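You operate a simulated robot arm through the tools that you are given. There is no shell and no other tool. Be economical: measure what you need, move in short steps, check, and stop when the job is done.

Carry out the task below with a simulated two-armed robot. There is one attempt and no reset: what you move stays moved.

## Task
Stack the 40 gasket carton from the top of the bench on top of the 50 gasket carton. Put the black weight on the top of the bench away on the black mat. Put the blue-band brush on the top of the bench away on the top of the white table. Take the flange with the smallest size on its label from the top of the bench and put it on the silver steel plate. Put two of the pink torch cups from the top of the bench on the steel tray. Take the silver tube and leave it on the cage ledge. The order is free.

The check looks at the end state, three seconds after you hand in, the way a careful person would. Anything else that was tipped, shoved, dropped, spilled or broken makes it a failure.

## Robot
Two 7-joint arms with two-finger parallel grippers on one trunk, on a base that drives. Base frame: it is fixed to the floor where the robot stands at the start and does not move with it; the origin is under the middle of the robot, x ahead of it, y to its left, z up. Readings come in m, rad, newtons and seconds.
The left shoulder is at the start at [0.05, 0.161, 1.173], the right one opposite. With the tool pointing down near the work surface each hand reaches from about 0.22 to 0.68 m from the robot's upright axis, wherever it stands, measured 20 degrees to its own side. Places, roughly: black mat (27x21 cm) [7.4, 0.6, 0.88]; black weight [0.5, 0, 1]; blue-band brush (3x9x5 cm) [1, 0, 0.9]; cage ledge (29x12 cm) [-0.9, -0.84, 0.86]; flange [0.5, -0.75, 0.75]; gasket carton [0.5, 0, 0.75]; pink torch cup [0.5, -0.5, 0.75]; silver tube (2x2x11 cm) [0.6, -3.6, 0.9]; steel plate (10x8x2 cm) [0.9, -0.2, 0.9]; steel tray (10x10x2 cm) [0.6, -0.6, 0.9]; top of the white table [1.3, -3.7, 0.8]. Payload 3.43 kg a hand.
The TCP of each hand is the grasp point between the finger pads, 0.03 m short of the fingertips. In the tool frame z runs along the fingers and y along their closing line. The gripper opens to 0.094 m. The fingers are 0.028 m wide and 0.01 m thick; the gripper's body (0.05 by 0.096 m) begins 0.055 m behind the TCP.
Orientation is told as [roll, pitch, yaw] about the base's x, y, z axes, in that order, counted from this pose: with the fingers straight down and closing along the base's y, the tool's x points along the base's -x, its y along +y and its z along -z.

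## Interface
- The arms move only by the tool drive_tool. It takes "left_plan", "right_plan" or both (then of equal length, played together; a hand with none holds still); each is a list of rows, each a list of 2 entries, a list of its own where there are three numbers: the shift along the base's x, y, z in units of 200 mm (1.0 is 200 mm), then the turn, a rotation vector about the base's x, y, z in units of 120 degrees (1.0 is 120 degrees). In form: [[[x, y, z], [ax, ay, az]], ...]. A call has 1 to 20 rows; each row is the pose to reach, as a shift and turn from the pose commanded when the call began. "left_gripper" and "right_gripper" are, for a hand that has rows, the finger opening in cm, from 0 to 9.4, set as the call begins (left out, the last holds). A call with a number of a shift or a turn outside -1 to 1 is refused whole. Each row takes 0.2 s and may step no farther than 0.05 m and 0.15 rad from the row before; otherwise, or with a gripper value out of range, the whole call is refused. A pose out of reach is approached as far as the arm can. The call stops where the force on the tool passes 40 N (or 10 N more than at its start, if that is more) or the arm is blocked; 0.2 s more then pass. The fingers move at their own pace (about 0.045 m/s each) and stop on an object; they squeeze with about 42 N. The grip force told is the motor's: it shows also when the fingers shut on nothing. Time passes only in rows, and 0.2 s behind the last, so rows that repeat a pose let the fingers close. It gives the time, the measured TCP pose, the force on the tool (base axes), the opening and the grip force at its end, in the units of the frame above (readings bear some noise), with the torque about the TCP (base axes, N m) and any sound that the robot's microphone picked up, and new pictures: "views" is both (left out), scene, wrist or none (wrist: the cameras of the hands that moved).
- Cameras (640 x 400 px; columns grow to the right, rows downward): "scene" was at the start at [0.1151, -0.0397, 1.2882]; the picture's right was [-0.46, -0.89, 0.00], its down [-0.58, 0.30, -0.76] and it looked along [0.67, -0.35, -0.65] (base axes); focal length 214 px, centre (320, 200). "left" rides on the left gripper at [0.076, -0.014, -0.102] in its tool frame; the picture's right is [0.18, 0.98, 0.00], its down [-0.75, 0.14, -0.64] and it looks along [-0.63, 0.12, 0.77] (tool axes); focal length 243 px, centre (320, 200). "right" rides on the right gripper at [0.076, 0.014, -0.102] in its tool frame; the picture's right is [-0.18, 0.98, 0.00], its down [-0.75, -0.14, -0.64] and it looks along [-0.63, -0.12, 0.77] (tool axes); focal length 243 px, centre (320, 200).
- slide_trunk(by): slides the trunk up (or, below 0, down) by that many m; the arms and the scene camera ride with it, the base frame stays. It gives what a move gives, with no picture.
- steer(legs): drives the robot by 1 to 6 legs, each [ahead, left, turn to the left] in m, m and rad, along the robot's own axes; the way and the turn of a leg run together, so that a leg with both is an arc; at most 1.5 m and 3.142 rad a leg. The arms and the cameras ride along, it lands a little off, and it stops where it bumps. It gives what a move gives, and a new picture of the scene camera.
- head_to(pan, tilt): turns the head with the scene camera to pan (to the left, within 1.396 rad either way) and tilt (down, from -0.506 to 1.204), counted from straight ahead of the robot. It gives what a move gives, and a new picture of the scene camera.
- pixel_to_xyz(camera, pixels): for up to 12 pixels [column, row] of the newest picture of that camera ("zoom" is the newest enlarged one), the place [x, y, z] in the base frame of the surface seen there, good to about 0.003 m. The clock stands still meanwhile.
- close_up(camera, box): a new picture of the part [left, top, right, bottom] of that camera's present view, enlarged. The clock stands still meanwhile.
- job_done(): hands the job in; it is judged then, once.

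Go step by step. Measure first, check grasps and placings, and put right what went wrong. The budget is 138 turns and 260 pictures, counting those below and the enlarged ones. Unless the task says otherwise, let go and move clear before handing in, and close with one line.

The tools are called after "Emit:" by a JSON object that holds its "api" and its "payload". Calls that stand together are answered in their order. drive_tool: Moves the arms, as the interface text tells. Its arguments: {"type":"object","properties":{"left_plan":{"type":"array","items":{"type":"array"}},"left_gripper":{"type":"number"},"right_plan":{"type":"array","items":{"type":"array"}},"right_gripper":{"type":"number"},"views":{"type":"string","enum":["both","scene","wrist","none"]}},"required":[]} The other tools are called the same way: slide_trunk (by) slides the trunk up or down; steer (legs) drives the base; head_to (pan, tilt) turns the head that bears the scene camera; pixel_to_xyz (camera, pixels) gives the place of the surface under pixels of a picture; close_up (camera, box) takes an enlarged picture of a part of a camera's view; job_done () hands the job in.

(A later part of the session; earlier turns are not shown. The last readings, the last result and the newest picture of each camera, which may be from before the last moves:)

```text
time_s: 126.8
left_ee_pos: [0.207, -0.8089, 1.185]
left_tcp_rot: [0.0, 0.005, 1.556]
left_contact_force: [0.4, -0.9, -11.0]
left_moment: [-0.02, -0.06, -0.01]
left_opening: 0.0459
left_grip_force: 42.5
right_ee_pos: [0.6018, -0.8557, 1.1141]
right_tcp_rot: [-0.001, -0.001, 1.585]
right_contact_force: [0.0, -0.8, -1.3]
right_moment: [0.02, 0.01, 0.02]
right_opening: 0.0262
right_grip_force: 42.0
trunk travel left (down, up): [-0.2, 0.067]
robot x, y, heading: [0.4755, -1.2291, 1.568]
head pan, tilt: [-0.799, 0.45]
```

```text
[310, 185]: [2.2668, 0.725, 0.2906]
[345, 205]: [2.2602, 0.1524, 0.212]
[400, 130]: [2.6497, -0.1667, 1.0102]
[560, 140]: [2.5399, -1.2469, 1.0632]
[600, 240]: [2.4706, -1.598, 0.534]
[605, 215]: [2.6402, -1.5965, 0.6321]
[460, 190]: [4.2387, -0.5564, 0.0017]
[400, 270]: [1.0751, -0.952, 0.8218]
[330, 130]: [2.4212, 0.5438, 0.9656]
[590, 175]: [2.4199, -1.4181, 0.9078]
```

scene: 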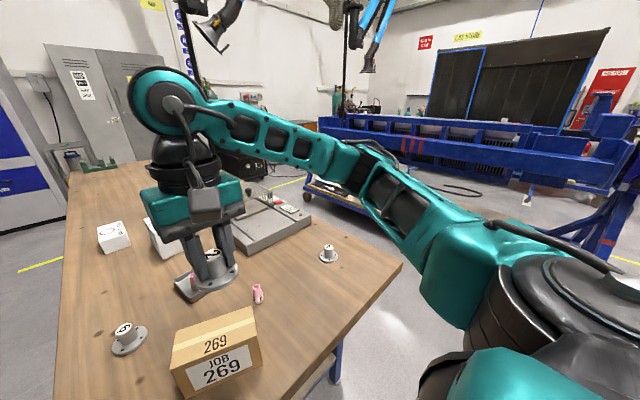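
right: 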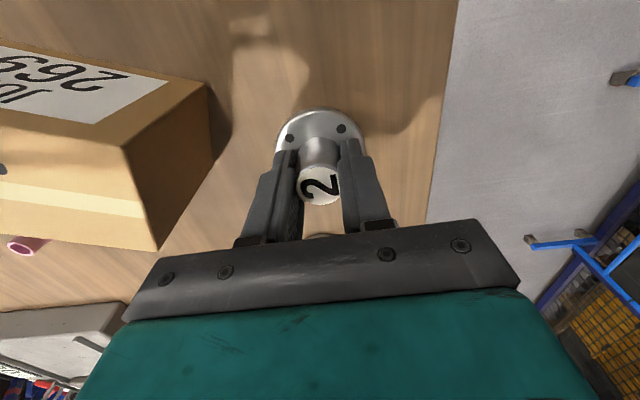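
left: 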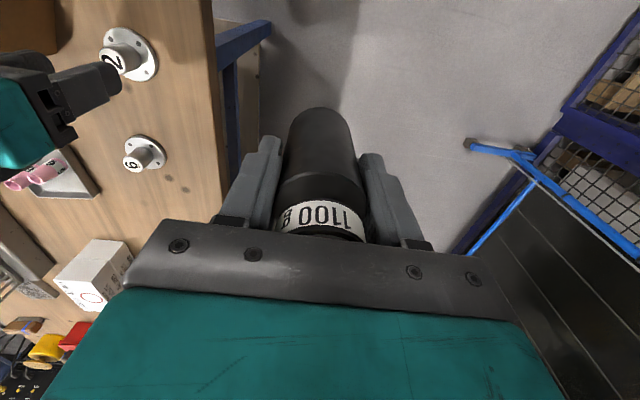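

The aisle is 1.08–2.26 m wide in x. I'll drive back, right, forward along the far side, then turn to face the bench.

Emit:
{"api": "steer", "payload": {"legs": [[-0.25, 0, 0], [0, -1.05, 0], [1.28, 0, 0], [0, 0, 1.57]]}}

Emit:
{"api": "head_to", "payload": {"pan": 0, "tilt": 0.8}}

```text
time_s: 147.2
left_ee_pos: [1.0382, -0.4728, 1.1865]
left_tcp_rot: [0.002, 0.003, 3.134]
left_contact_force: [0.1, 0.4, -10.4]
left_moment: [0.03, -0.02, 0.02]
left_opening: 0.046
left_grip_force: 42.5
right_ee_pos: [1.0816, -0.0778, 1.1141]
right_tcp_rot: [0.0, 0.002, -3.118]
right_contact_force: [-0.1, -0.1, -2.3]
right_moment: [0.0, -0.03, 0.02]
right_opening: 0.026
right_grip_force: 42.2
trunk travel left (down, up): [-0.2, 0.067]
robot x, y, heading: [1.461, -0.2061, -3.136]
head pan, tilt: [-0.799, 0.45]
```

scene: 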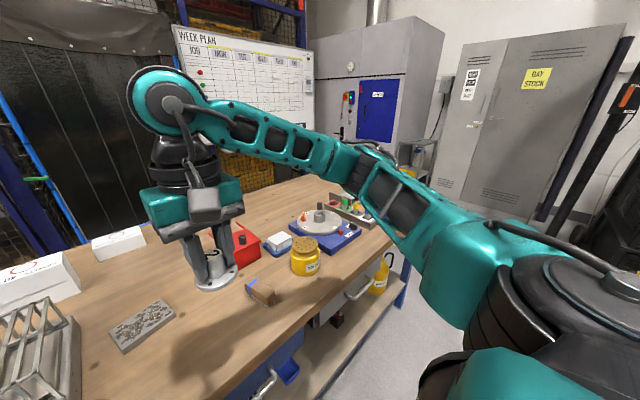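

```text
time_s: 148.4
left_ee_pos: [1.0392, -0.4738, 1.1875]
left_tcp_rot: [0.0, 0.006, 3.136]
left_contact_force: [0.9, 0.1, -10.4]
left_moment: [-0.03, -0.02, 0.0]
left_opening: 0.0457
left_grip_force: 42.0
right_ee_pos: [1.0813, -0.0773, 1.1138]
right_tcp_rot: [0.0, -0.001, -3.121]
right_contact_force: [-0.4, -0.6, -1.6]
right_moment: [0.01, 0.03, 0.0]
right_opening: 0.026
right_grip_force: 41.8
trunk travel left (down, up): [-0.2, 0.067]
robot x, y, heading: [1.4566, -0.2015, -3.133]
head pan, tilt: [0.0, 0.799]
```

scene: 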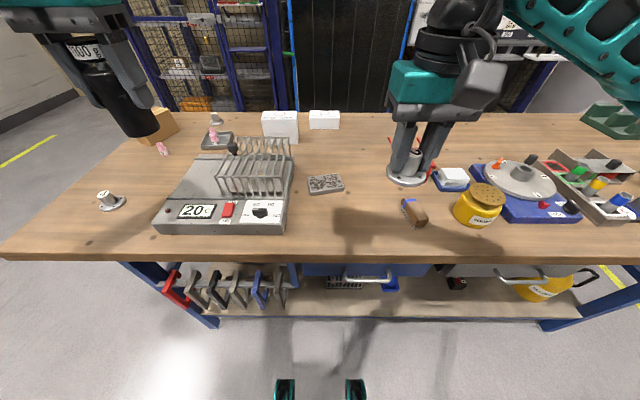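

Facing the bench, the plate is at (325,184) and the brush at (413,213). I'll move 0.085 m closer and measure both.

Emit:
{"api": "steer", "payload": {"legs": [[0.085, 0, 0]]}}

Emit:
{"api": "close_up", "payload": {"camera": "scene", "box": [280, 170, 460, 270]}}

```text
time_s: 149.4
left_ee_pos: [0.9529, -0.4713, 1.1859]
left_tcp_rot: [-0.001, 0.004, 3.128]
left_contact_force: [-0.8, -0.2, -11.8]
left_moment: [-0.01, -0.04, 0.03]
left_opening: 0.0456
left_grip_force: 42.0
right_ee_pos: [0.9976, -0.0776, 1.1127]
right_tcp_rot: [0.0, 0.001, -3.123]
right_contact_force: [-0.5, -0.4, -1.4]
right_moment: [0.0, -0.02, 0.02]
right_opening: 0.0261
right_grip_force: 41.6
trunk travel left (down, up): [-0.2, 0.067]
robot x, y, heading: [1.3738, -0.204, -3.138]
head pan, tilt: [0.0, 0.799]
```

scene: 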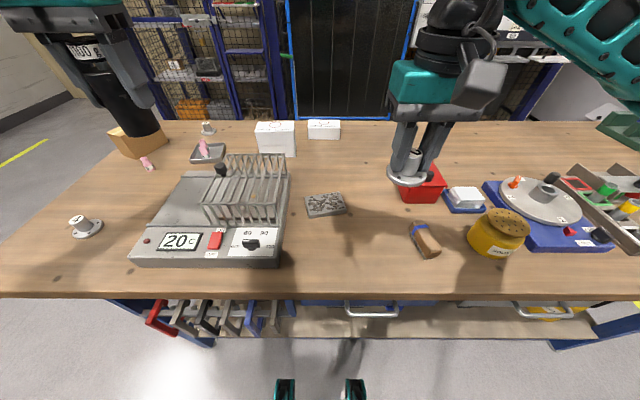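

```text
3.56 times, centred on (370, 220) of scene
```

zoom: 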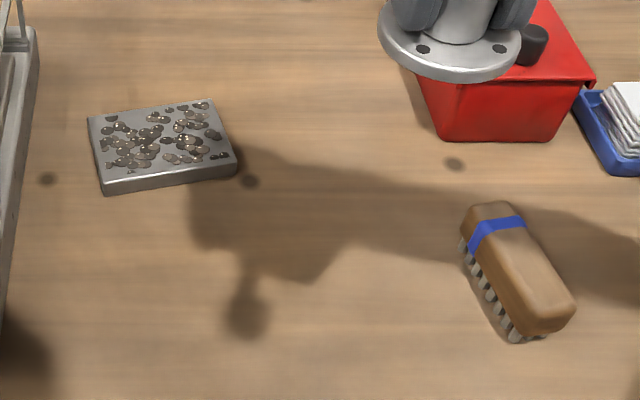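

Emit:
{"api": "pixel_to_xyz", "payload": {"camera": "zoom", "pixels": [[92, 118], [211, 101], [235, 160], [104, 182], [160, 140], [488, 206], [570, 300], [528, 328], [466, 222], [512, 262], [495, 300], [515, 338]]}}

```text
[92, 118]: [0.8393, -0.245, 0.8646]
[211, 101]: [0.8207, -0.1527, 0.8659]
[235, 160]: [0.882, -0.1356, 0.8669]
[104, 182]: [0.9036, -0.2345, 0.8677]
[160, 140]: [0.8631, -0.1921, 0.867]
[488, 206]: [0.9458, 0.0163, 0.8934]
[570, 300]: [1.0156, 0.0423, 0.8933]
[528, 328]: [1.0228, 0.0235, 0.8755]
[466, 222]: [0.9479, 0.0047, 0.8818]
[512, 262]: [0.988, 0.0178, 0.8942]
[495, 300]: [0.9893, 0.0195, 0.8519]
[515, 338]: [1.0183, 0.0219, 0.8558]
```

The plate centre is (0.861,−0.192) with its top at 0.867. I'll bring flange 2 above it.

Emit:
{"api": "drive_tool", "payload": {"right_plan": [[[-0.15, -0.12, 0], [0, 0, 0]], [[-0.3, -0.24, 0], [0, 0, 0]], [[-0.45, -0.38, 0], [0, 0, 0]], [[-0.6, -0.52, -0.05], [0, 0, 0]], [[-0.68, -0.57, -0.2], [0, 0, 0]], [[-0.68, -0.57, -0.4], [0, 0, 0]], [[-0.68, -0.57, -0.6], [0, 0, 0]], [[-0.68, -0.57, -0.75], [0, 0, 0]], [[-0.68, -0.57, -0.75], [0, 0, 0]]], "views": "both"}}

Emit:
{"api": "close_up", "payload": {"camera": "scene", "box": [260, 130, 400, 230]}}

```text
time_s: 151.4
left_ee_pos: [0.9548, -0.4726, 1.1861]
left_tcp_rot: [-0.001, 0.005, 3.13]
left_contact_force: [-0.3, -0.7, -10.4]
left_moment: [0.01, -0.04, -0.01]
left_opening: 0.0457
left_grip_force: 42.0
right_ee_pos: [0.8596, -0.1899, 0.9617]
right_tcp_rot: [-0.001, 0.001, -3.123]
right_contact_force: [-0.6, 0.3, -1.6]
right_moment: [0.01, 0.0, -0.01]
right_opening: 0.0262
right_grip_force: 41.9
trunk travel left (down, up): [-0.2, 0.067]
robot x, y, heading: [1.3757, -0.2005, -3.137]
head pan, tilt: [0.0, 0.799]
```

scene: 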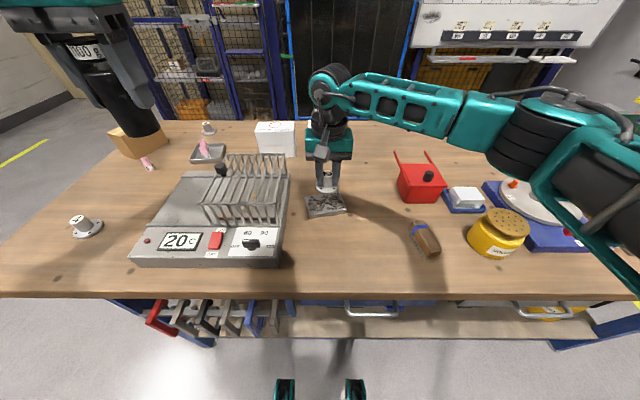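
right: 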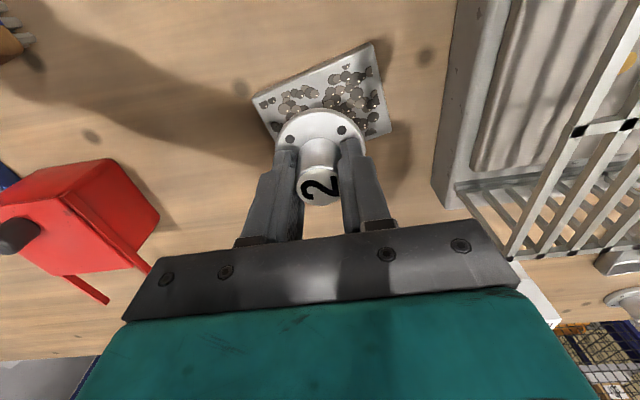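

```text
4.00 times, centred on (330, 180) of scene
```

zoom: 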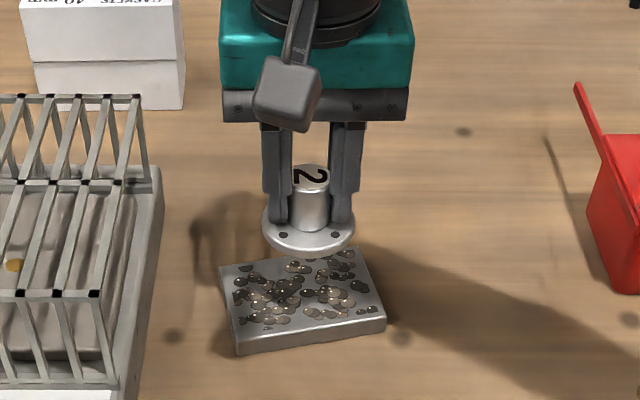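

Aligned above the plate. I'll lower to contact near TCP 0.909.

Emit:
{"api": "drive_tool", "payload": {"right_plan": [[[0.005, -0.005, -0.12], [0, 0, 0]], [[0.005, -0.005, -0.2], [0, 0, 0]], [[0.005, -0.005, -0.24], [0, 0, 0]], [[0.005, -0.005, -0.255], [0, 0, 0]], [[0.005, -0.005, -0.266], [0, 0, 0]], [[0.005, -0.005, -0.266], [0, 0, 0]]], "views": "wrist"}}

Emit:
{"api": "close_up", "payload": {"camera": "scene", "box": [260, 130, 400, 230]}}

```text
time_s: 152.8
left_ee_pos: [0.9544, -0.4726, 1.186]
left_tcp_rot: [-0.001, 0.005, 3.129]
left_contact_force: [0.3, 0.1, -11.4]
left_moment: [-0.02, -0.01, -0.01]
left_opening: 0.0455
left_grip_force: 41.9
right_ee_pos: [0.864, -0.1918, 0.9109]
right_tcp_rot: [0.002, 0.002, -3.123]
right_contact_force: [-0.1, 0.2, -0.9]
right_moment: [-0.01, 0.0, 0.01]
right_opening: 0.0261
right_grip_force: 41.7
trunk travel left (down, up): [-0.2, 0.067]
robot x, y, heading: [1.3794, -0.202, -3.137]
head pan, tilt: [0.0, 0.799]
```

right: 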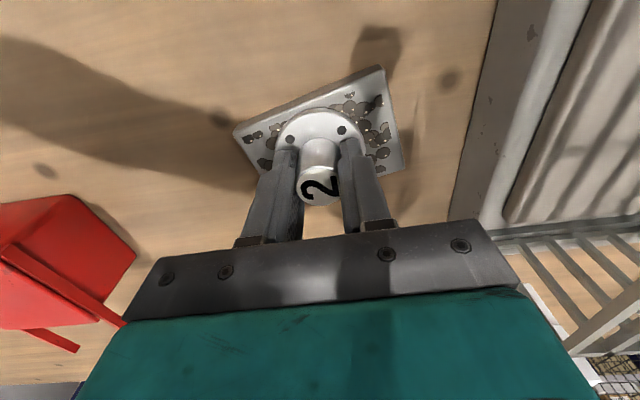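

```text
4.00 times, centred on (330, 180) of scene
```

zoom: 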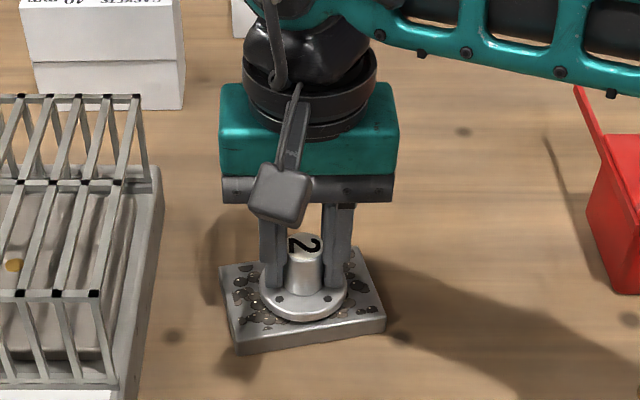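

Nearly touching. I'll lower another 2 mm, then release and rise.

Emit:
{"api": "drive_tool", "payload": {"right_plan": [[[0, 0, -0.006], [0, 0, 0]], [[0, 0, -0.012], [0, 0, 0]], [[0, 0, -0.012], [0, 0, 0]]], "views": "none"}}

Emit:
{"api": "drive_tool", "payload": {"right_plan": [[[0, 0, 0], [0, 0, 0]], [[0, 0, 0], [0, 0, 0]], [[0, 0, 0], [0, 0, 0]], [[0, 0, 0.1], [0, 0, 0]], [[0, 0, 0.3], [0, 0, 0]], [[0, 0, 0.5], [0, 0, 0]], [[0, 0, 0.7], [0, 0, 0]]], "right_gripper": 5, "views": "both"}}

Emit:
{"api": "close_up", "payload": {"camera": "left", "box": [160, 80, 480, 280]}}

```text
time_s: 153.6
left_ee_pos: [0.9544, -0.4725, 1.1863]
left_tcp_rot: [0.0, 0.006, 3.13]
left_contact_force: [0.3, 0.8, -10.4]
left_moment: [-0.04, -0.04, 0.02]
left_opening: 0.0456
left_grip_force: 41.7
right_ee_pos: [0.8649, -0.1925, 0.908]
right_tcp_rot: [0.0, 0.0, -3.123]
right_contact_force: [-0.1, 0.5, -1.8]
right_moment: [0.01, 0.0, 0.0]
right_opening: 0.0259
right_grip_force: 42.1
trunk travel left (down, up): [-0.2, 0.067]
robot x, y, heading: [1.3758, -0.2078, -3.138]
head pan, tilt: [0.0, 0.799]
```

```text
time_s: 155.2
left_ee_pos: [0.9545, -0.4726, 1.1869]
left_tcp_rot: [-0.001, 0.006, 3.129]
left_contact_force: [-0.1, 0.6, -11.6]
left_moment: [0.0, -0.01, -0.01]
left_opening: 0.0454
left_grip_force: 42.0
right_ee_pos: [0.8616, -0.1925, 1.0467]
right_tcp_rot: [-0.001, 0.0, -3.123]
right_contact_force: [0.0, -0.5, -0.5]
right_moment: [-0.04, 0.0, -0.01]
right_opening: 0.0502
right_grip_force: 0.0
trunk travel left (down, up): [-0.2, 0.067]
robot x, y, heading: [1.3744, -0.2078, -3.139]
head pan, tilt: [0.0, 0.799]
```

scene: 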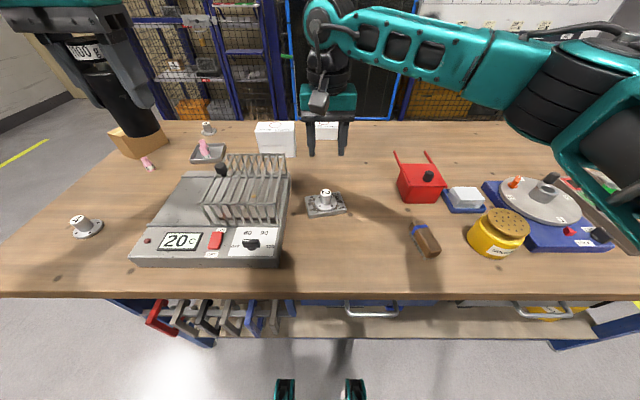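
right: 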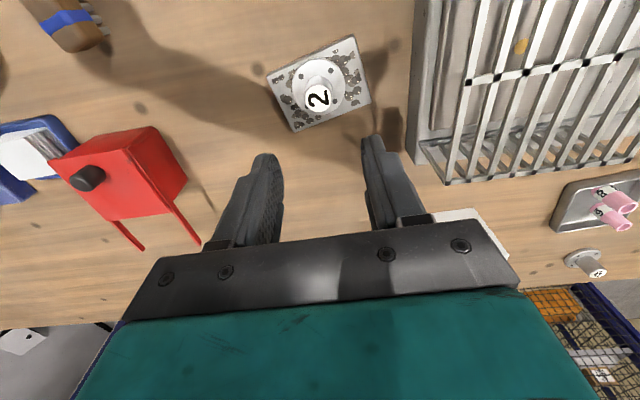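

```text
2.00 times, centred on (320, 180) of left
```

zoom: 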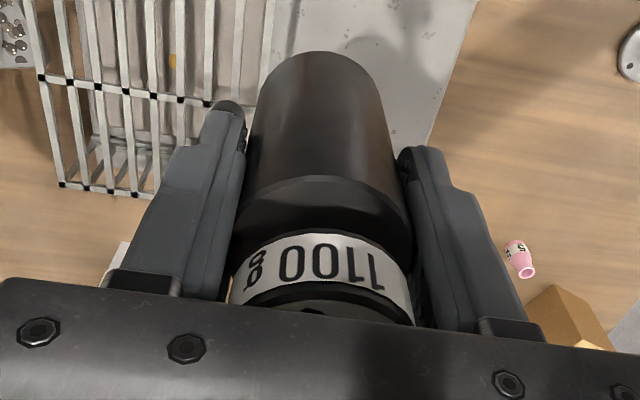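

Flange 2 sits on the plate. Next is the brush, with its axis about 17° off x and centre about (0.983,0.022). I'll move the right hand over it with a +16° turn.

Emit:
{"api": "drive_tool", "payload": {"right_plan": [[[0.1, 0.15, 0], [0, 0, 0.03]], [[0.2, 0.33, 0], [0, 0, 0.06]], [[0.3, 0.5, 0], [0, 0, 0.09]], [[0.4, 0.67, 0], [0, 0, 0.12]], [[0.5, 0.84, 0], [0, 0, 0.133]], [[0.607, 1, -0.1], [0, 0, 0.133]], [[0.607, 1, -0.3], [0, 0, 0.133]], [[0.607, 1, -0.4], [0, 0, 0.133]], [[0.607, 1, -0.4], [0, 0, 0.133]]], "right_gripper": 7, "views": "both"}}

Emit:
{"api": "pixel_to_xyz", "payload": {"camera": "right", "pixels": [[320, 130], [320, 120], [330, 110], [320, 90], [320, 150]]}}

```text
time_s: 157.2
left_ee_pos: [0.9543, -0.4715, 1.1858]
left_tcp_rot: [-0.001, 0.007, 3.129]
left_contact_force: [0.4, 0.3, -11.3]
left_moment: [0.01, -0.02, 0.0]
left_opening: 0.0455
left_grip_force: 41.8
right_ee_pos: [0.9843, 0.0087, 0.965]
right_tcp_rot: [0.0, -0.001, -2.844]
right_contact_force: [0.5, 0.1, 0.8]
right_moment: [0.01, 0.03, 0.02]
right_opening: 0.0701
right_grip_force: 0.0
trunk travel left (down, up): [-0.2, 0.067]
robot x, y, heading: [1.3734, -0.2072, -3.138]
head pan, tilt: [0.0, 0.799]
```

scene: 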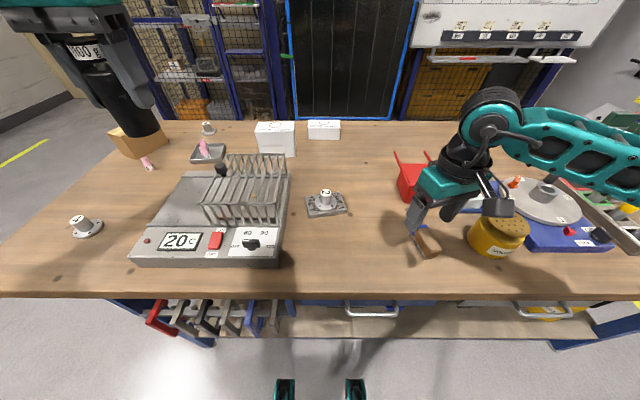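
right: 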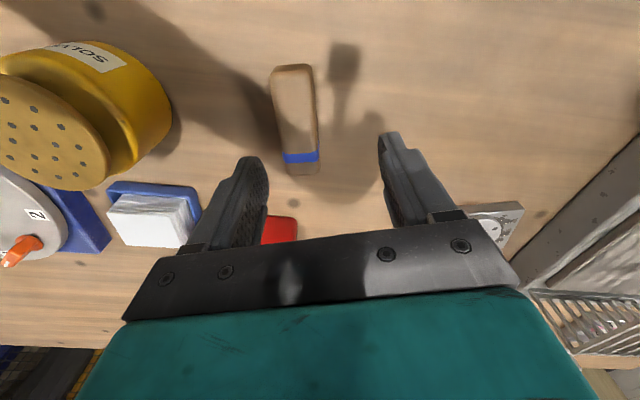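

```text
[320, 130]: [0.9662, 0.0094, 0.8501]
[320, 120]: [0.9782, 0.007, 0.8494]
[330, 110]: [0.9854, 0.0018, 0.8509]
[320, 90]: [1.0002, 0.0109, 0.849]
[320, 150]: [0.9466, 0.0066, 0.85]
```

The brush at (298,120) is parallel to the fingers but about 15 mm to the side. I'll correct and descend to z 0.892, then close.

Emit:
{"api": "drive_tool", "payload": {"right_plan": [[[0.015, 0.08, 0], [0, 0, 0]], [[0.015, 0.08, -0.15], [0, 0, 0]], [[0.015, 0.08, -0.3], [0, 0, 0]], [[0.015, 0.08, -0.365], [0, 0, 0]], [[0.015, 0.08, -0.365], [0, 0, 0]]], "views": "wrist"}}

Emit:
{"api": "drive_tool", "payload": {"right_plan": [[[0, 0, 0], [0, 0, 0]], [[0, 0, 0], [0, 0, 0]], [[0, 0, 0], [0, 0, 0]], [[0, 0, 0], [0, 0, 0]], [[0, 0, 0], [0, 0, 0]], [[0, 0, 0], [0, 0, 0]], [[0, 0, 0], [0, 0, 0]], [[0, 0, 0.05], [0, 0, 0]], [[0, 0, 0.15], [0, 0, 0]]], "right_gripper": 1, "views": "wrist"}}

```text
time_s: 158.4
left_ee_pos: [0.9543, -0.4731, 1.1866]
left_tcp_rot: [-0.002, 0.005, 3.129]
left_contact_force: [0.0, -0.8, -10.3]
left_moment: [-0.02, 0.01, 0.02]
left_opening: 0.0455
left_grip_force: 42.1
right_ee_pos: [0.9883, 0.0238, 0.8927]
right_tcp_rot: [-0.001, 0.0, -2.845]
right_contact_force: [-0.5, 1.3, -0.1]
right_moment: [0.0, 0.02, 0.0]
right_opening: 0.0701
right_grip_force: 0.0
trunk travel left (down, up): [-0.2, 0.067]
robot x, y, heading: [1.3739, -0.2064, -3.142]
head pan, tilt: [0.0, 0.799]
```

right: 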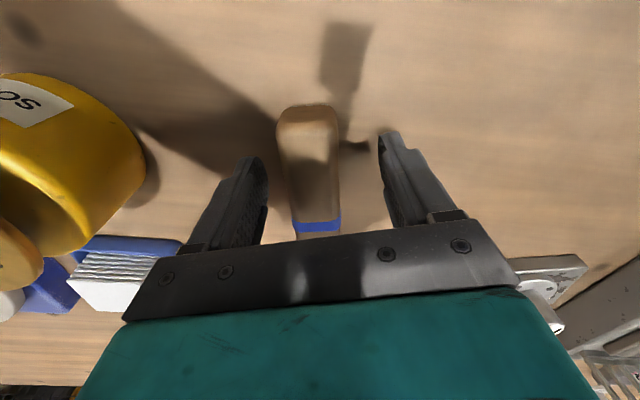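

```text
time_s: 160.4
left_ee_pos: [0.9544, -0.472, 1.1862]
left_tcp_rot: [-0.001, 0.005, 3.129]
left_contact_force: [-0.7, 0.5, -10.2]
left_moment: [0.0, -0.03, -0.01]
left_opening: 0.0457
left_grip_force: 42.1
right_ee_pos: [0.9885, 0.0225, 0.9224]
right_tcp_rot: [-0.001, 0.001, -2.845]
right_contact_force: [0.4, 0.7, 0.2]
right_moment: [-0.01, 0.02, -0.01]
right_opening: 0.0336
right_grip_force: 42.0
trunk travel left (down, up): [-0.2, 0.067]
robot x, y, heading: [1.3781, -0.2046, -3.139]
head pan, tilt: [0.0, 0.799]
```

right: 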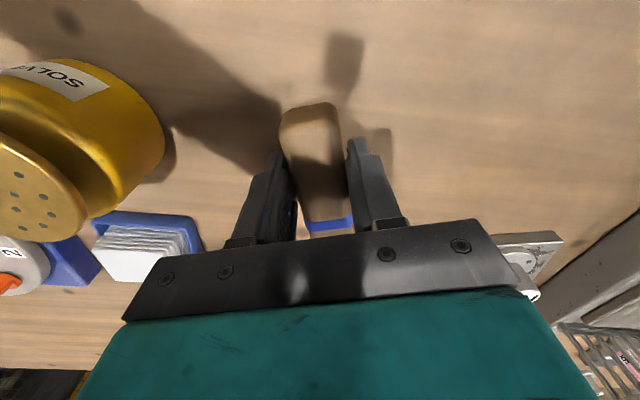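

The brush is held. I'll raise it, back off, strafe out past the bench end, and turn to face −y toward the white table.

Emit:
{"api": "drive_tool", "payload": {"right_plan": [[[0, 0, 0.2], [0, 0, 0]], [[0, 0, 0.4], [0, 0, 0]], [[0, 0, 0.6], [0, 0, 0]], [[0, 0, 0.8], [0, 0, 0]], [[0, 0, 0.95], [0, 0, 0]]], "views": "none"}}

Emit:
{"api": "steer", "payload": {"legs": [[-0.2, 0, 0], [0, 1.4, 0], [0, 0, 1.57]]}}

Emit:
{"api": "head_to", "payload": {"pan": 0, "tilt": 0.4}}

```text
time_s: 161.6
left_ee_pos: [0.954, -0.4736, 1.1866]
left_tcp_rot: [0.0, 0.006, 3.131]
left_contact_force: [-0.1, 0.5, -10.7]
left_moment: [-0.02, 0.0, 0.01]
left_opening: 0.0456
left_grip_force: 41.5
right_ee_pos: [0.9849, 0.0238, 1.1136]
right_tcp_rot: [0.0, 0.0, -2.845]
right_contact_force: [0.1, 0.5, -1.0]
right_moment: [-0.03, 0.01, 0.01]
right_opening: 0.0336
right_grip_force: 41.6
trunk travel left (down, up): [-0.2, 0.067]
robot x, y, heading: [1.3724, -0.203, -3.132]
head pan, tilt: [0.0, 0.799]
```

```text
time_s: 179.4
left_ee_pos: [1.8283, -2.0785, 1.186]
left_tcp_rot: [-0.002, 0.006, -1.631]
left_contact_force: [0.4, -0.2, -10.6]
left_moment: [0.03, 0.02, 0.06]
left_opening: 0.0454
left_grip_force: 42.1
right_ee_pos: [1.3338, -2.0217, 1.1123]
right_tcp_rot: [-0.001, 0.0, -1.324]
right_contact_force: [0.3, -0.5, -1.0]
right_moment: [-0.01, -0.01, 0.01]
right_opening: 0.0336
right_grip_force: 41.4
trunk travel left (down, up): [-0.2, 0.067]
robot x, y, heading: [1.5828, -1.6438, -1.616]
head pan, tilt: [0.0, 0.799]
```

scene: 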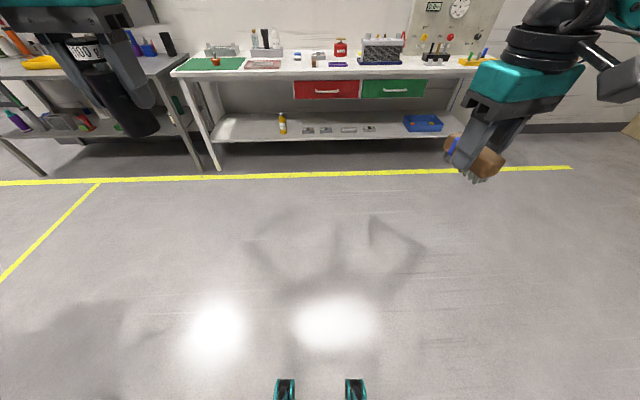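

```text
time_s: 180.3
left_ee_pos: [1.8282, -2.0785, 1.1858]
left_tcp_rot: [0.0, 0.005, -1.631]
left_contact_force: [-0.4, 0.0, -10.1]
left_moment: [-0.02, 0.0, -0.05]
left_opening: 0.0457
left_grip_force: 41.5
right_ee_pos: [1.3344, -2.0222, 1.1125]
right_tcp_rot: [0.0, 0.0, -1.322]
right_contact_force: [0.1, 0.9, -0.8]
right_moment: [0.0, 0.0, 0.0]
right_opening: 0.0333
right_grip_force: 41.7
trunk travel left (down, up): [-0.2, 0.067]
robot x, y, heading: [1.581, -1.6445, -1.615]
head pan, tilt: [0.0, 0.4]
```

scene: 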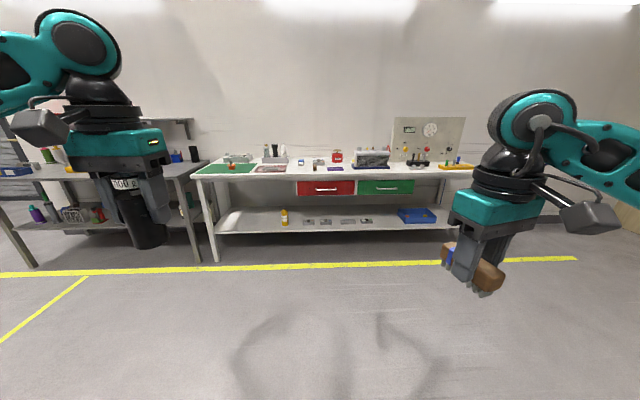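

The white table is ahead. I'll zoom on its top to find free space and the silver tube at around x=0.6.

Emit:
{"api": "close_up", "payload": {"camera": "scene", "box": [190, 110, 340, 200]}}

Emit:
{"api": "close_up", "payload": {"camera": "scene", "box": [320, 105, 490, 205]}}

Emit:
{"api": "pixel_to_xyz", "payload": {"camera": "scene", "pixels": [[200, 178], [330, 180], [480, 172], [300, 168], [405, 160], [418, 158], [427, 155], [445, 160], [340, 170], [460, 168]]}}

```text
4.27 times, centred on (265, 155) of scene
```

zoom: 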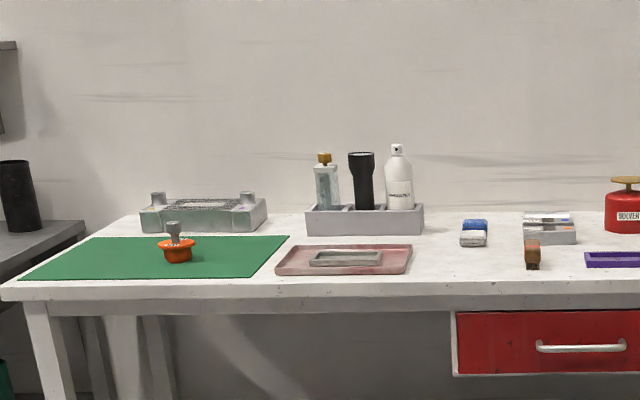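

```text
3.76 times, centred on (405, 155) of scene
```

zoom: 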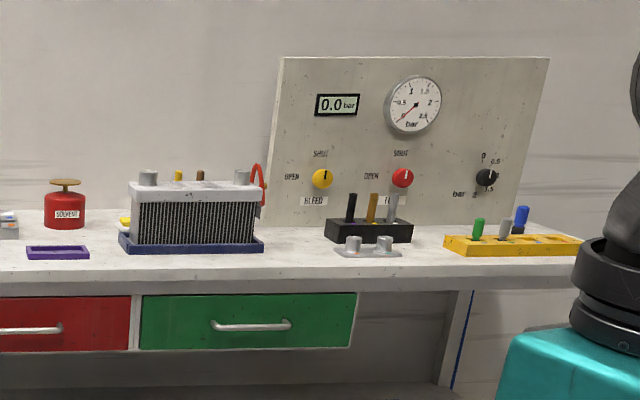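

```text
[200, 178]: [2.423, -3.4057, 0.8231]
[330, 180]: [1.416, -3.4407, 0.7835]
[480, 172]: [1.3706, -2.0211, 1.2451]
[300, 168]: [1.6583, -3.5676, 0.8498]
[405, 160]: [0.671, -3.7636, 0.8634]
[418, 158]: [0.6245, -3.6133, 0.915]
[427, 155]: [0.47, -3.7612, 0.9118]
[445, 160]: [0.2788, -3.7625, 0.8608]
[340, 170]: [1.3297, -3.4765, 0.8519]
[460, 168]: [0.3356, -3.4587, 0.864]
```

The silver tube stands in the black block, in the right-hand hole of three, near (0.62,−3.61). There is free table space near x≈1.7 at the front. I'll drive up to the table with the right hand toward x≈1.7.

Emit:
{"api": "steer", "payload": {"legs": [[0, 0, 0.045], [1.33, 0.27, 0]]}}

Emit:
{"api": "head_to", "payload": {"pan": -0.1, "tilt": 0.75}}

```text
time_s: 187.5
left_ee_pos: [2.1248, -3.4054, 1.1858]
left_tcp_rot: [0.0, 0.005, -1.574]
left_contact_force: [-0.4, 0.4, -10.6]
left_moment: [0.04, -0.01, 0.0]
left_opening: 0.0455
left_grip_force: 41.8
right_ee_pos: [1.6302, -3.3799, 1.1115]
right_tcp_rot: [0.0, -0.001, -1.264]
right_contact_force: [-0.8, -0.9, -0.5]
right_moment: [0.0, 0.01, 0.0]
right_opening: 0.0335
right_grip_force: 42.3
trunk travel left (down, up): [-0.2, 0.067]
robot x, y, heading: [1.8501, -2.9907, -1.557]
head pan, tilt: [0.0, 0.4]
```

scene: 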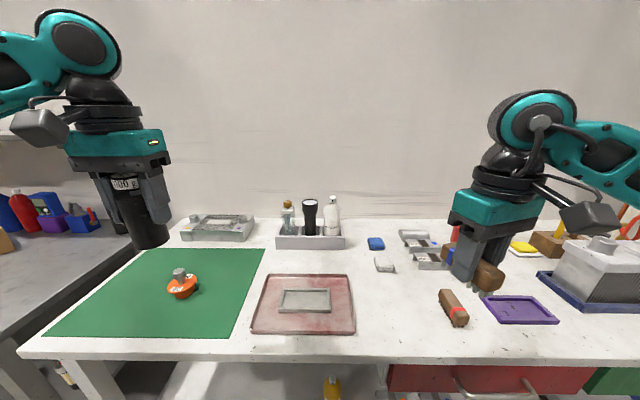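

```text
time_s: 188.4
left_ee_pos: [2.1256, -3.4057, 1.1858]
left_tcp_rot: [0.0, 0.005, -1.573]
left_contact_force: [-0.1, 0.6, -10.2]
left_moment: [-0.03, -0.01, 0.02]
left_opening: 0.0455
left_grip_force: 41.8
right_ee_pos: [1.629, -3.3781, 1.1114]
right_tcp_rot: [0.0, 0.0, -1.266]
right_contact_force: [0.7, -0.4, -1.3]
right_moment: [0.02, 0.02, -0.01]
right_opening: 0.0335
right_grip_force: 41.9
trunk travel left (down, up): [-0.2, 0.067]
robot x, y, heading: [1.8556, -2.9877, -1.557]
head pan, tilt: [-0.099, 0.75]
```

scene: 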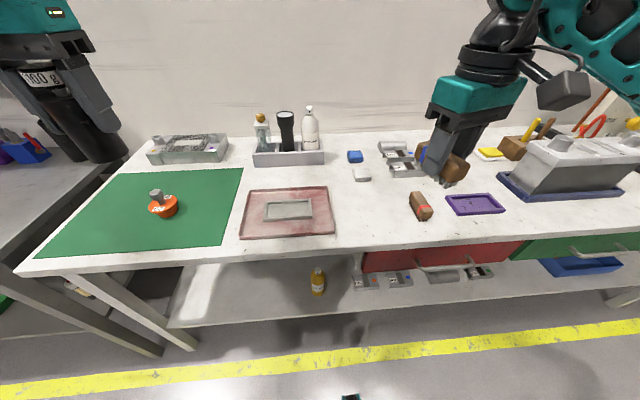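

A red-band brush is already on this table at (421,206). There's free white surface at (370,205), so I'll measure it.

Emit:
{"api": "pixel_to_xyz", "payload": {"camera": "scene", "pixels": [[370, 205], [345, 200], [400, 205], [370, 185], [370, 235], [412, 200], [430, 215], [362, 175], [334, 232]]}}

```text
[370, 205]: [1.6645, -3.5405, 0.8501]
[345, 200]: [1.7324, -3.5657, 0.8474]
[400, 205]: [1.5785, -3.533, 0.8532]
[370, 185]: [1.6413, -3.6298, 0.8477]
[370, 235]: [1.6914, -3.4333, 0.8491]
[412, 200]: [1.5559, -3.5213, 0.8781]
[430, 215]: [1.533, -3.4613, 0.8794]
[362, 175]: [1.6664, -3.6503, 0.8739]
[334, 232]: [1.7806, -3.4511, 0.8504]
```

The free spot is (1.665,−3.53) at z 0.85. I'll bring the brush over it.

Emit:
{"api": "drive_tool", "payload": {"right_plan": [[[0.06, -0.2, 0], [0, 0, 0]], [[0.12, -0.4, 0], [0, 0, 0]], [[0.18, -0.6, 0], [0, 0, 0]], [[0.18, -0.755, -0.15], [0, 0, 0]], [[0.18, -0.755, -0.35], [0, 0, 0]], [[0.18, -0.755, -0.55], [0, 0, 0]], [[0.18, -0.755, -0.75], [0, 0, 0]], [[0.18, -0.755, -0.85], [0, 0, 0]], [[0.18, -0.755, -0.85], [0, 0, 0]]], "views": "both"}}

```text
time_s: 190.4
left_ee_pos: [2.1249, -3.4058, 1.1863]
left_tcp_rot: [-0.001, 0.004, -1.574]
left_contact_force: [0.4, -0.3, -10.5]
left_moment: [-0.02, -0.02, 0.0]
left_opening: 0.0452
left_grip_force: 41.9
right_ee_pos: [1.6664, -3.5319, 0.9428]
right_tcp_rot: [0.001, -0.001, -1.266]
right_contact_force: [0.2, -0.2, -0.9]
right_moment: [0.02, -0.01, -0.01]
right_opening: 0.0336
right_grip_force: 42.3
trunk travel left (down, up): [-0.2, 0.067]
robot x, y, heading: [1.8547, -2.9904, -1.56]
head pan, tilt: [-0.099, 0.75]
```

scene: 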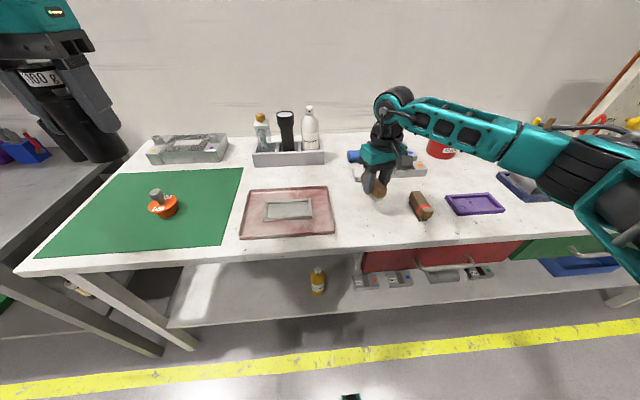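
right: 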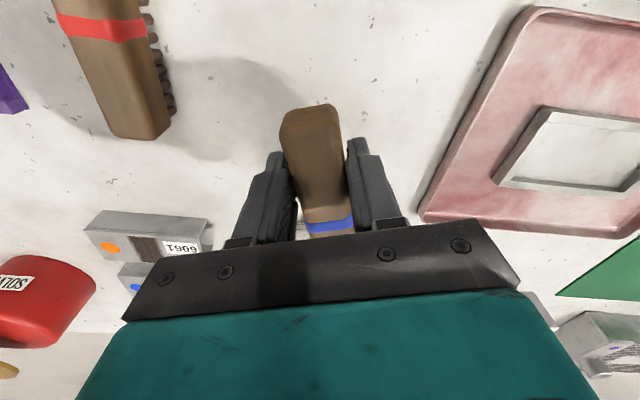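

Clear underneath. I'll lower to TCP 0.893, check contact, and release.

Emit:
{"api": "drive_tool", "payload": {"right_plan": [[[0, 0.02, -0.12], [0, 0, 0]], [[0, 0.03, -0.2], [0, 0, 0]], [[0, 0.03, -0.235], [0, 0, 0]], [[0, 0.03, -0.25], [0, 0, 0]], [[0, 0.03, -0.256], [0, 0, 0]], [[0, 0.03, -0.256], [0, 0, 0]]], "views": "none"}}

Emit:
{"api": "drive_tool", "payload": {"right_plan": [[[0, 0, 0], [0, 0, 0]], [[0, 0, 0], [0, 0, 0]], [[0, 0, 0], [0, 0, 0]], [[0, 0, 0.08], [0, 0, 0]], [[0, 0, 0.25], [0, 0, 0]], [[0, 0, 0.45], [0, 0, 0]], [[0, 0, 0.65], [0, 0, 0]], [[0, 0, 0.85], [0, 0, 0]]], "right_gripper": 5.5, "views": "both"}}

```text
time_s: 191.8
left_ee_pos: [2.1251, -3.4044, 1.1863]
left_tcp_rot: [0.001, 0.004, -1.573]
left_contact_force: [-1.2, -0.5, -10.4]
left_moment: [0.05, 0.0, 0.02]
left_opening: 0.0455
left_grip_force: 41.9
right_ee_pos: [1.6658, -3.5233, 0.8943]
right_tcp_rot: [0.0, -0.002, -1.266]
right_contact_force: [-1.3, 0.4, 9.2]
right_moment: [0.33, 0.1, 0.0]
right_opening: 0.0336
right_grip_force: 42.2
trunk travel left (down, up): [-0.2, 0.067]
robot x, y, heading: [1.8566, -2.9859, -1.555]
head pan, tilt: [-0.099, 0.75]
```

```text
time_s: 193.6
left_ee_pos: [2.1264, -3.4067, 1.1857]
left_tcp_rot: [0.0, 0.006, -1.575]
left_contact_force: [0.2, 0.2, -11.2]
left_moment: [0.03, 0.01, 0.0]
left_opening: 0.0452
left_grip_force: 41.8
right_ee_pos: [1.6675, -3.5243, 1.0619]
right_tcp_rot: [0.001, -0.001, -1.265]
right_contact_force: [-0.6, -0.6, 0.1]
right_moment: [0.02, 0.02, -0.01]
right_opening: 0.0551
right_grip_force: 0.0
trunk travel left (down, up): [-0.2, 0.067]
robot x, y, heading: [1.8547, -2.991, -1.559]
head pan, tilt: [-0.099, 0.75]
```

scene: 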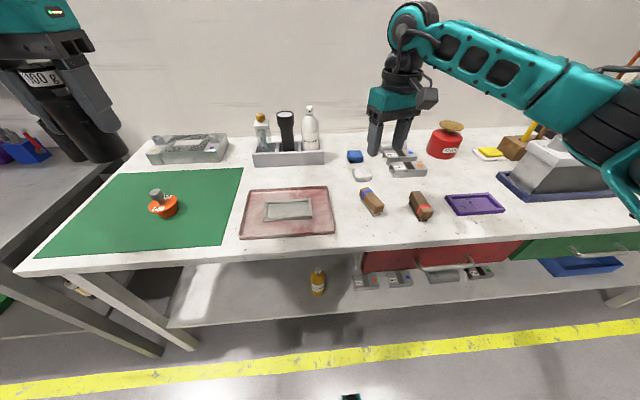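
right: 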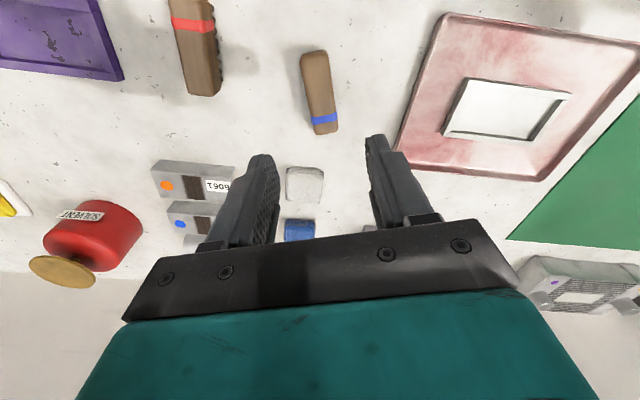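

The brush rests on the table at (371,201). I'll retract the right hand and strafe 1.0 m right toward the tube block.

Emit:
{"api": "drive_tool", "payload": {"right_plan": [[[0, 0.2, 0.1], [0, 0, -0.05]], [[0, 0.4, 0.2], [0, 0, -0.1]], [[0, 0.6, 0.3], [0, 0, -0.145]], [[0, 0.75, 0.4], [0, 0, -0.145]]], "right_gripper": 6, "views": "none"}}

Emit:
{"api": "steer", "payload": {"legs": [[0, -1.02, 0]]}}

Emit:
{"api": "close_up", "payload": {"camera": "scene", "box": [280, 60, 540, 220]}}

```text
time_s: 194.6
left_ee_pos: [2.1254, -3.406, 1.186]
left_tcp_rot: [-0.001, 0.006, -1.576]
left_contact_force: [0.0, -0.5, -9.4]
left_moment: [0.02, 0.01, -0.03]
left_opening: 0.0454
left_grip_force: 41.8
right_ee_pos: [1.6637, -3.372, 1.1415]
right_tcp_rot: [0.001, 0.0, -1.572]
right_contact_force: [-0.5, -0.2, -0.2]
right_moment: [-0.02, -0.03, 0.01]
right_opening: 0.0601
right_grip_force: 0.1
trunk travel left (down, up): [-0.2, 0.067]
robot x, y, heading: [1.8546, -2.9873, -1.557]
head pan, tilt: [-0.099, 0.75]
```

```text
time_s: 203.6
left_ee_pos: [1.1166, -3.4097, 1.1855]
left_tcp_rot: [0.001, 0.005, -1.609]
left_contact_force: [-0.2, 0.2, -11.5]
left_moment: [0.0, 0.03, -0.03]
left_opening: 0.0453
left_grip_force: 41.9
right_ee_pos: [0.657, -3.3625, 1.1406]
right_tcp_rot: [0.001, -0.001, -1.604]
right_contact_force: [-0.6, 0.0, -0.4]
right_moment: [-0.01, 0.01, 0.01]
right_opening: 0.0598
right_grip_force: 0.0
trunk travel left (down, up): [-0.2, 0.067]
robot x, y, heading: [0.8595, -2.9815, -1.597]
head pan, tilt: [-0.099, 0.75]
```

scene: 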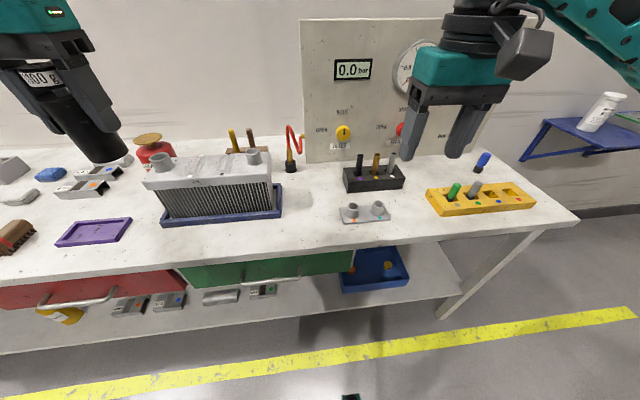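

```text
2.46 times, centred on (410, 140) of scene
```

zoom: 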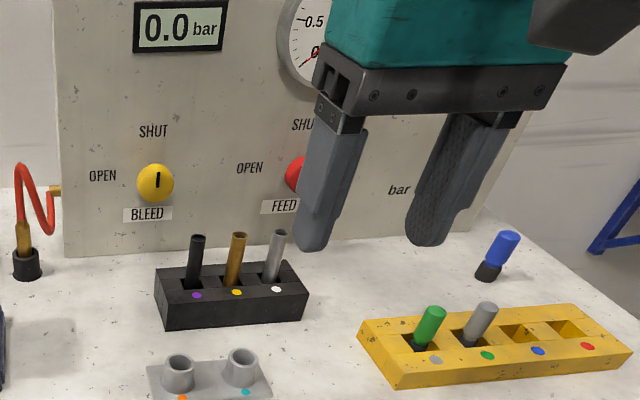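

The silver tube is in the black rack at zoom (277,250). I'll measure it and its neighbours.

Emit:
{"api": "pixel_to_xyz", "payload": {"camera": "zoom", "pixels": [[278, 234], [275, 250], [272, 270], [238, 238], [232, 270], [195, 260], [290, 300], [305, 290], [245, 285], [240, 358], [180, 365], [268, 282]]}}

Emit:
{"api": "close_up", "payload": {"camera": "scene", "box": [335, 140, 415, 200]}}

```text
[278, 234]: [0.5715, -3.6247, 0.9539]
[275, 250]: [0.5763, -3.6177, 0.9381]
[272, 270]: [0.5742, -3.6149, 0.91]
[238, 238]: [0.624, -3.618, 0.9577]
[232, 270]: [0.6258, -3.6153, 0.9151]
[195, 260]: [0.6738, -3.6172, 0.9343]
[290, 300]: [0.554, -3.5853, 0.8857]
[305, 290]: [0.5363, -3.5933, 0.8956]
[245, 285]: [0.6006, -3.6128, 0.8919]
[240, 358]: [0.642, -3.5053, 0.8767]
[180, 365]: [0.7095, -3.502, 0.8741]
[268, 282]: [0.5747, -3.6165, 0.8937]
```

```text
6.67 times, centred on (375, 170) of scene
```

zoom: 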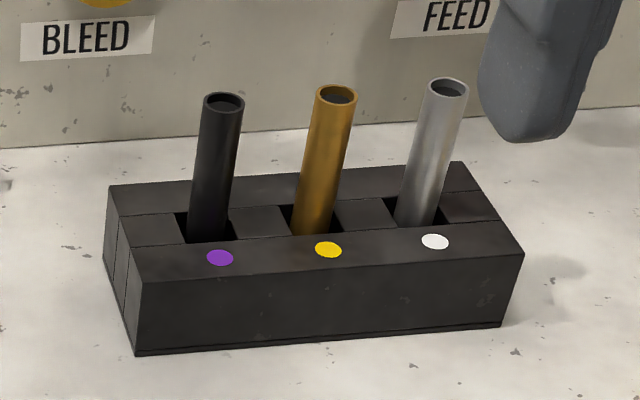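

The tube centre is about (0.574,−3.625), its top at 0.957 and the rack top at 0.894. I'll check the panel's distance and move 0.12 m closer and 0.08 right.

Emit:
{"api": "pixel_to_xyz", "payload": {"camera": "scene", "pixels": [[400, 130], [380, 150], [343, 133], [405, 50], [430, 100], [210, 165], [250, 155]]}}

Emit:
{"api": "steer", "payload": {"legs": [[0.12, -0.09, 0.026]]}}

```text
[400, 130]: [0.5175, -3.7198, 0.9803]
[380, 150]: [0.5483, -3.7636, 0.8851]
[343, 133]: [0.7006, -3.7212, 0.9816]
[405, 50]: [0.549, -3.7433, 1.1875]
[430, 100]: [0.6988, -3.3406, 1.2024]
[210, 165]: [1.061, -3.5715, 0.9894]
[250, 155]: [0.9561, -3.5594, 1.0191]
```

```text
time_s: 205.1
left_ee_pos: [1.0396, -3.5195, 1.186]
left_tcp_rot: [0.001, 0.008, -1.581]
left_contact_force: [-0.1, -0.2, -11.4]
left_moment: [0.0, -0.01, 0.0]
left_opening: 0.0455
left_grip_force: 41.1
right_ee_pos: [0.5779, -3.4844, 1.1416]
right_tcp_rot: [0.001, -0.001, -1.574]
right_contact_force: [-0.4, 1.4, -0.1]
right_moment: [0.01, -0.02, -0.01]
right_opening: 0.0602
right_grip_force: 0.0
trunk travel left (down, up): [-0.2, 0.067]
robot x, y, heading: [0.7702, -3.098, -1.565]
head pan, tilt: [-0.099, 0.75]
```

scene: 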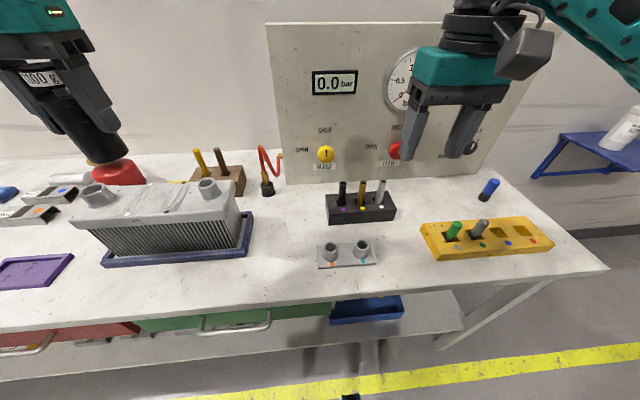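

Now in reach. I'll move the right hand above the tube with a 3.5 cm opening.

Emit:
{"api": "drive_tool", "payload": {"right_plan": [[[0, -0.2, 0], [0, 0, 0]], [[-0.01, -0.4, 0], [0, 0, 0]], [[-0.02, -0.6, 0], [0, 0, 0]], [[-0.02, -0.7, -0.15], [0, 0, 0]], [[-0.02, -0.7, -0.35], [0, 0, 0]], [[-0.02, -0.7, -0.55], [0, 0, 0]], [[-0.02, -0.7, -0.55], [0, 0, 0]]], "right_gripper": 3.6, "views": "both"}}

Emit:
{"api": "close_up", "payload": {"camera": "right", "box": [200, 60, 440, 220]}}

```text
time_s: 206.7
left_ee_pos: [1.0396, -3.5201, 1.1859]
left_tcp_rot: [-0.001, 0.008, -1.582]
left_contact_force: [0.5, -0.6, -11.0]
left_moment: [-0.02, -0.01, -0.02]
left_opening: 0.0454
left_grip_force: 41.6
right_ee_pos: [0.5766, -3.6241, 1.0349]
right_tcp_rot: [0.0, 0.0, -1.576]
right_contact_force: [0.1, 0.4, -0.1]
right_moment: [-0.02, -0.02, -0.03]
right_opening: 0.0363
right_grip_force: 0.1
trunk travel left (down, up): [-0.2, 0.067]
robot x, y, heading: [0.7711, -3.0972, -1.564]
head pan, tilt: [-0.099, 0.75]
```

scene: 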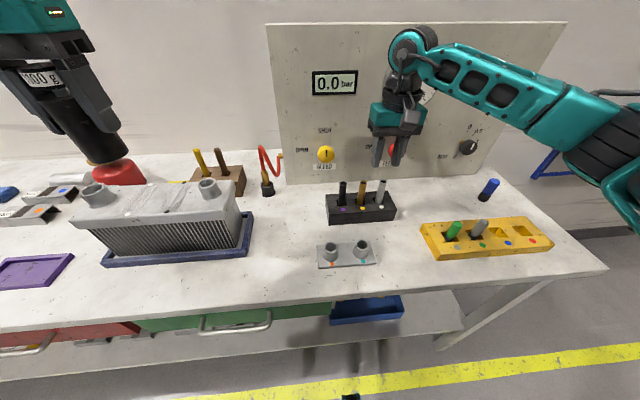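
right: 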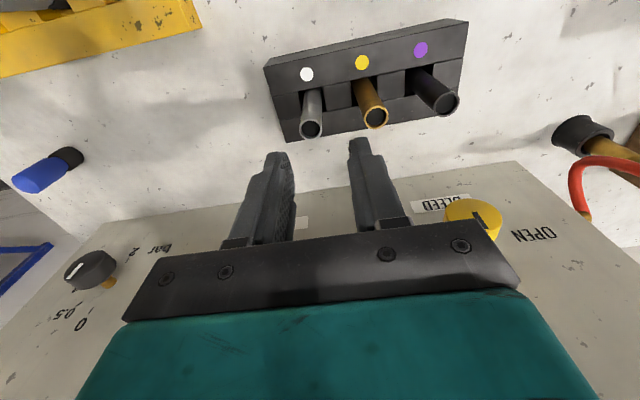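

```text
2.50 times, centred on (320, 140) of right
```

zoom: 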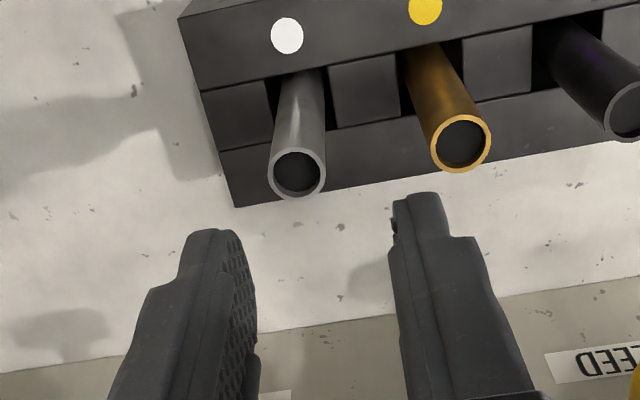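

The tube top at (311,129) is 7 mm off in x. I'll correct and descend to z 0.93, checking by picture before closing.

Emit:
{"api": "drive_tool", "payload": {"right_plan": [[[-0.033, 0, 0], [0, 0, 0]], [[-0.033, 0, -0.12], [0, 0, 0]], [[-0.033, 0, -0.24], [0, 0, 0]], [[-0.033, 0, -0.24], [0, 0, 0]]], "views": "wrist"}}

Emit:
{"api": "close_up", "payload": {"camera": "right", "box": [200, 60, 440, 220]}}

```text
time_s: 207.7
left_ee_pos: [1.0391, -3.5203, 1.1858]
left_tcp_rot: [0.0, 0.007, -1.582]
left_contact_force: [1.4, -0.1, -10.8]
left_moment: [-0.02, 0.01, 0.04]
left_opening: 0.0457
left_grip_force: 41.6
right_ee_pos: [0.5685, -3.6247, 0.9835]
right_tcp_rot: [0.0, 0.0, -1.574]
right_contact_force: [-0.3, 0.5, -1.1]
right_moment: [0.01, -0.03, -0.02]
right_opening: 0.0358
right_grip_force: 0.0
trunk travel left (down, up): [-0.2, 0.067]
robot x, y, heading: [0.7711, -3.1028, -1.565]
head pan, tilt: [-0.099, 0.75]
```

right: 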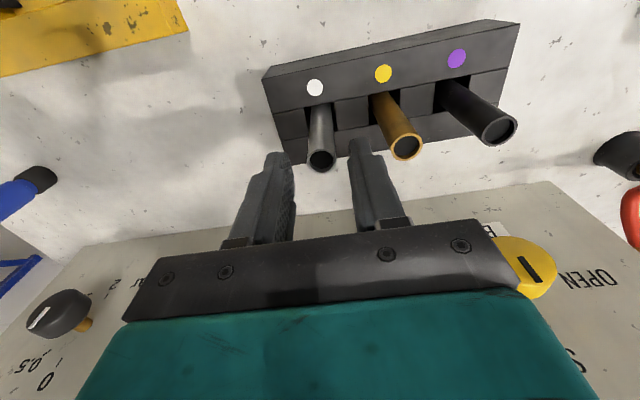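

```text
2.50 times, centred on (320, 140) of right
```

zoom: 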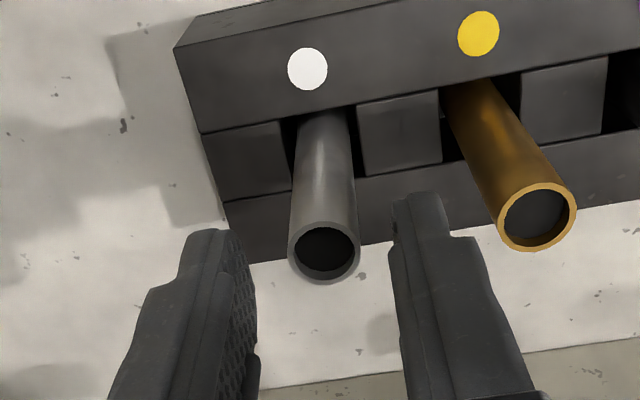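

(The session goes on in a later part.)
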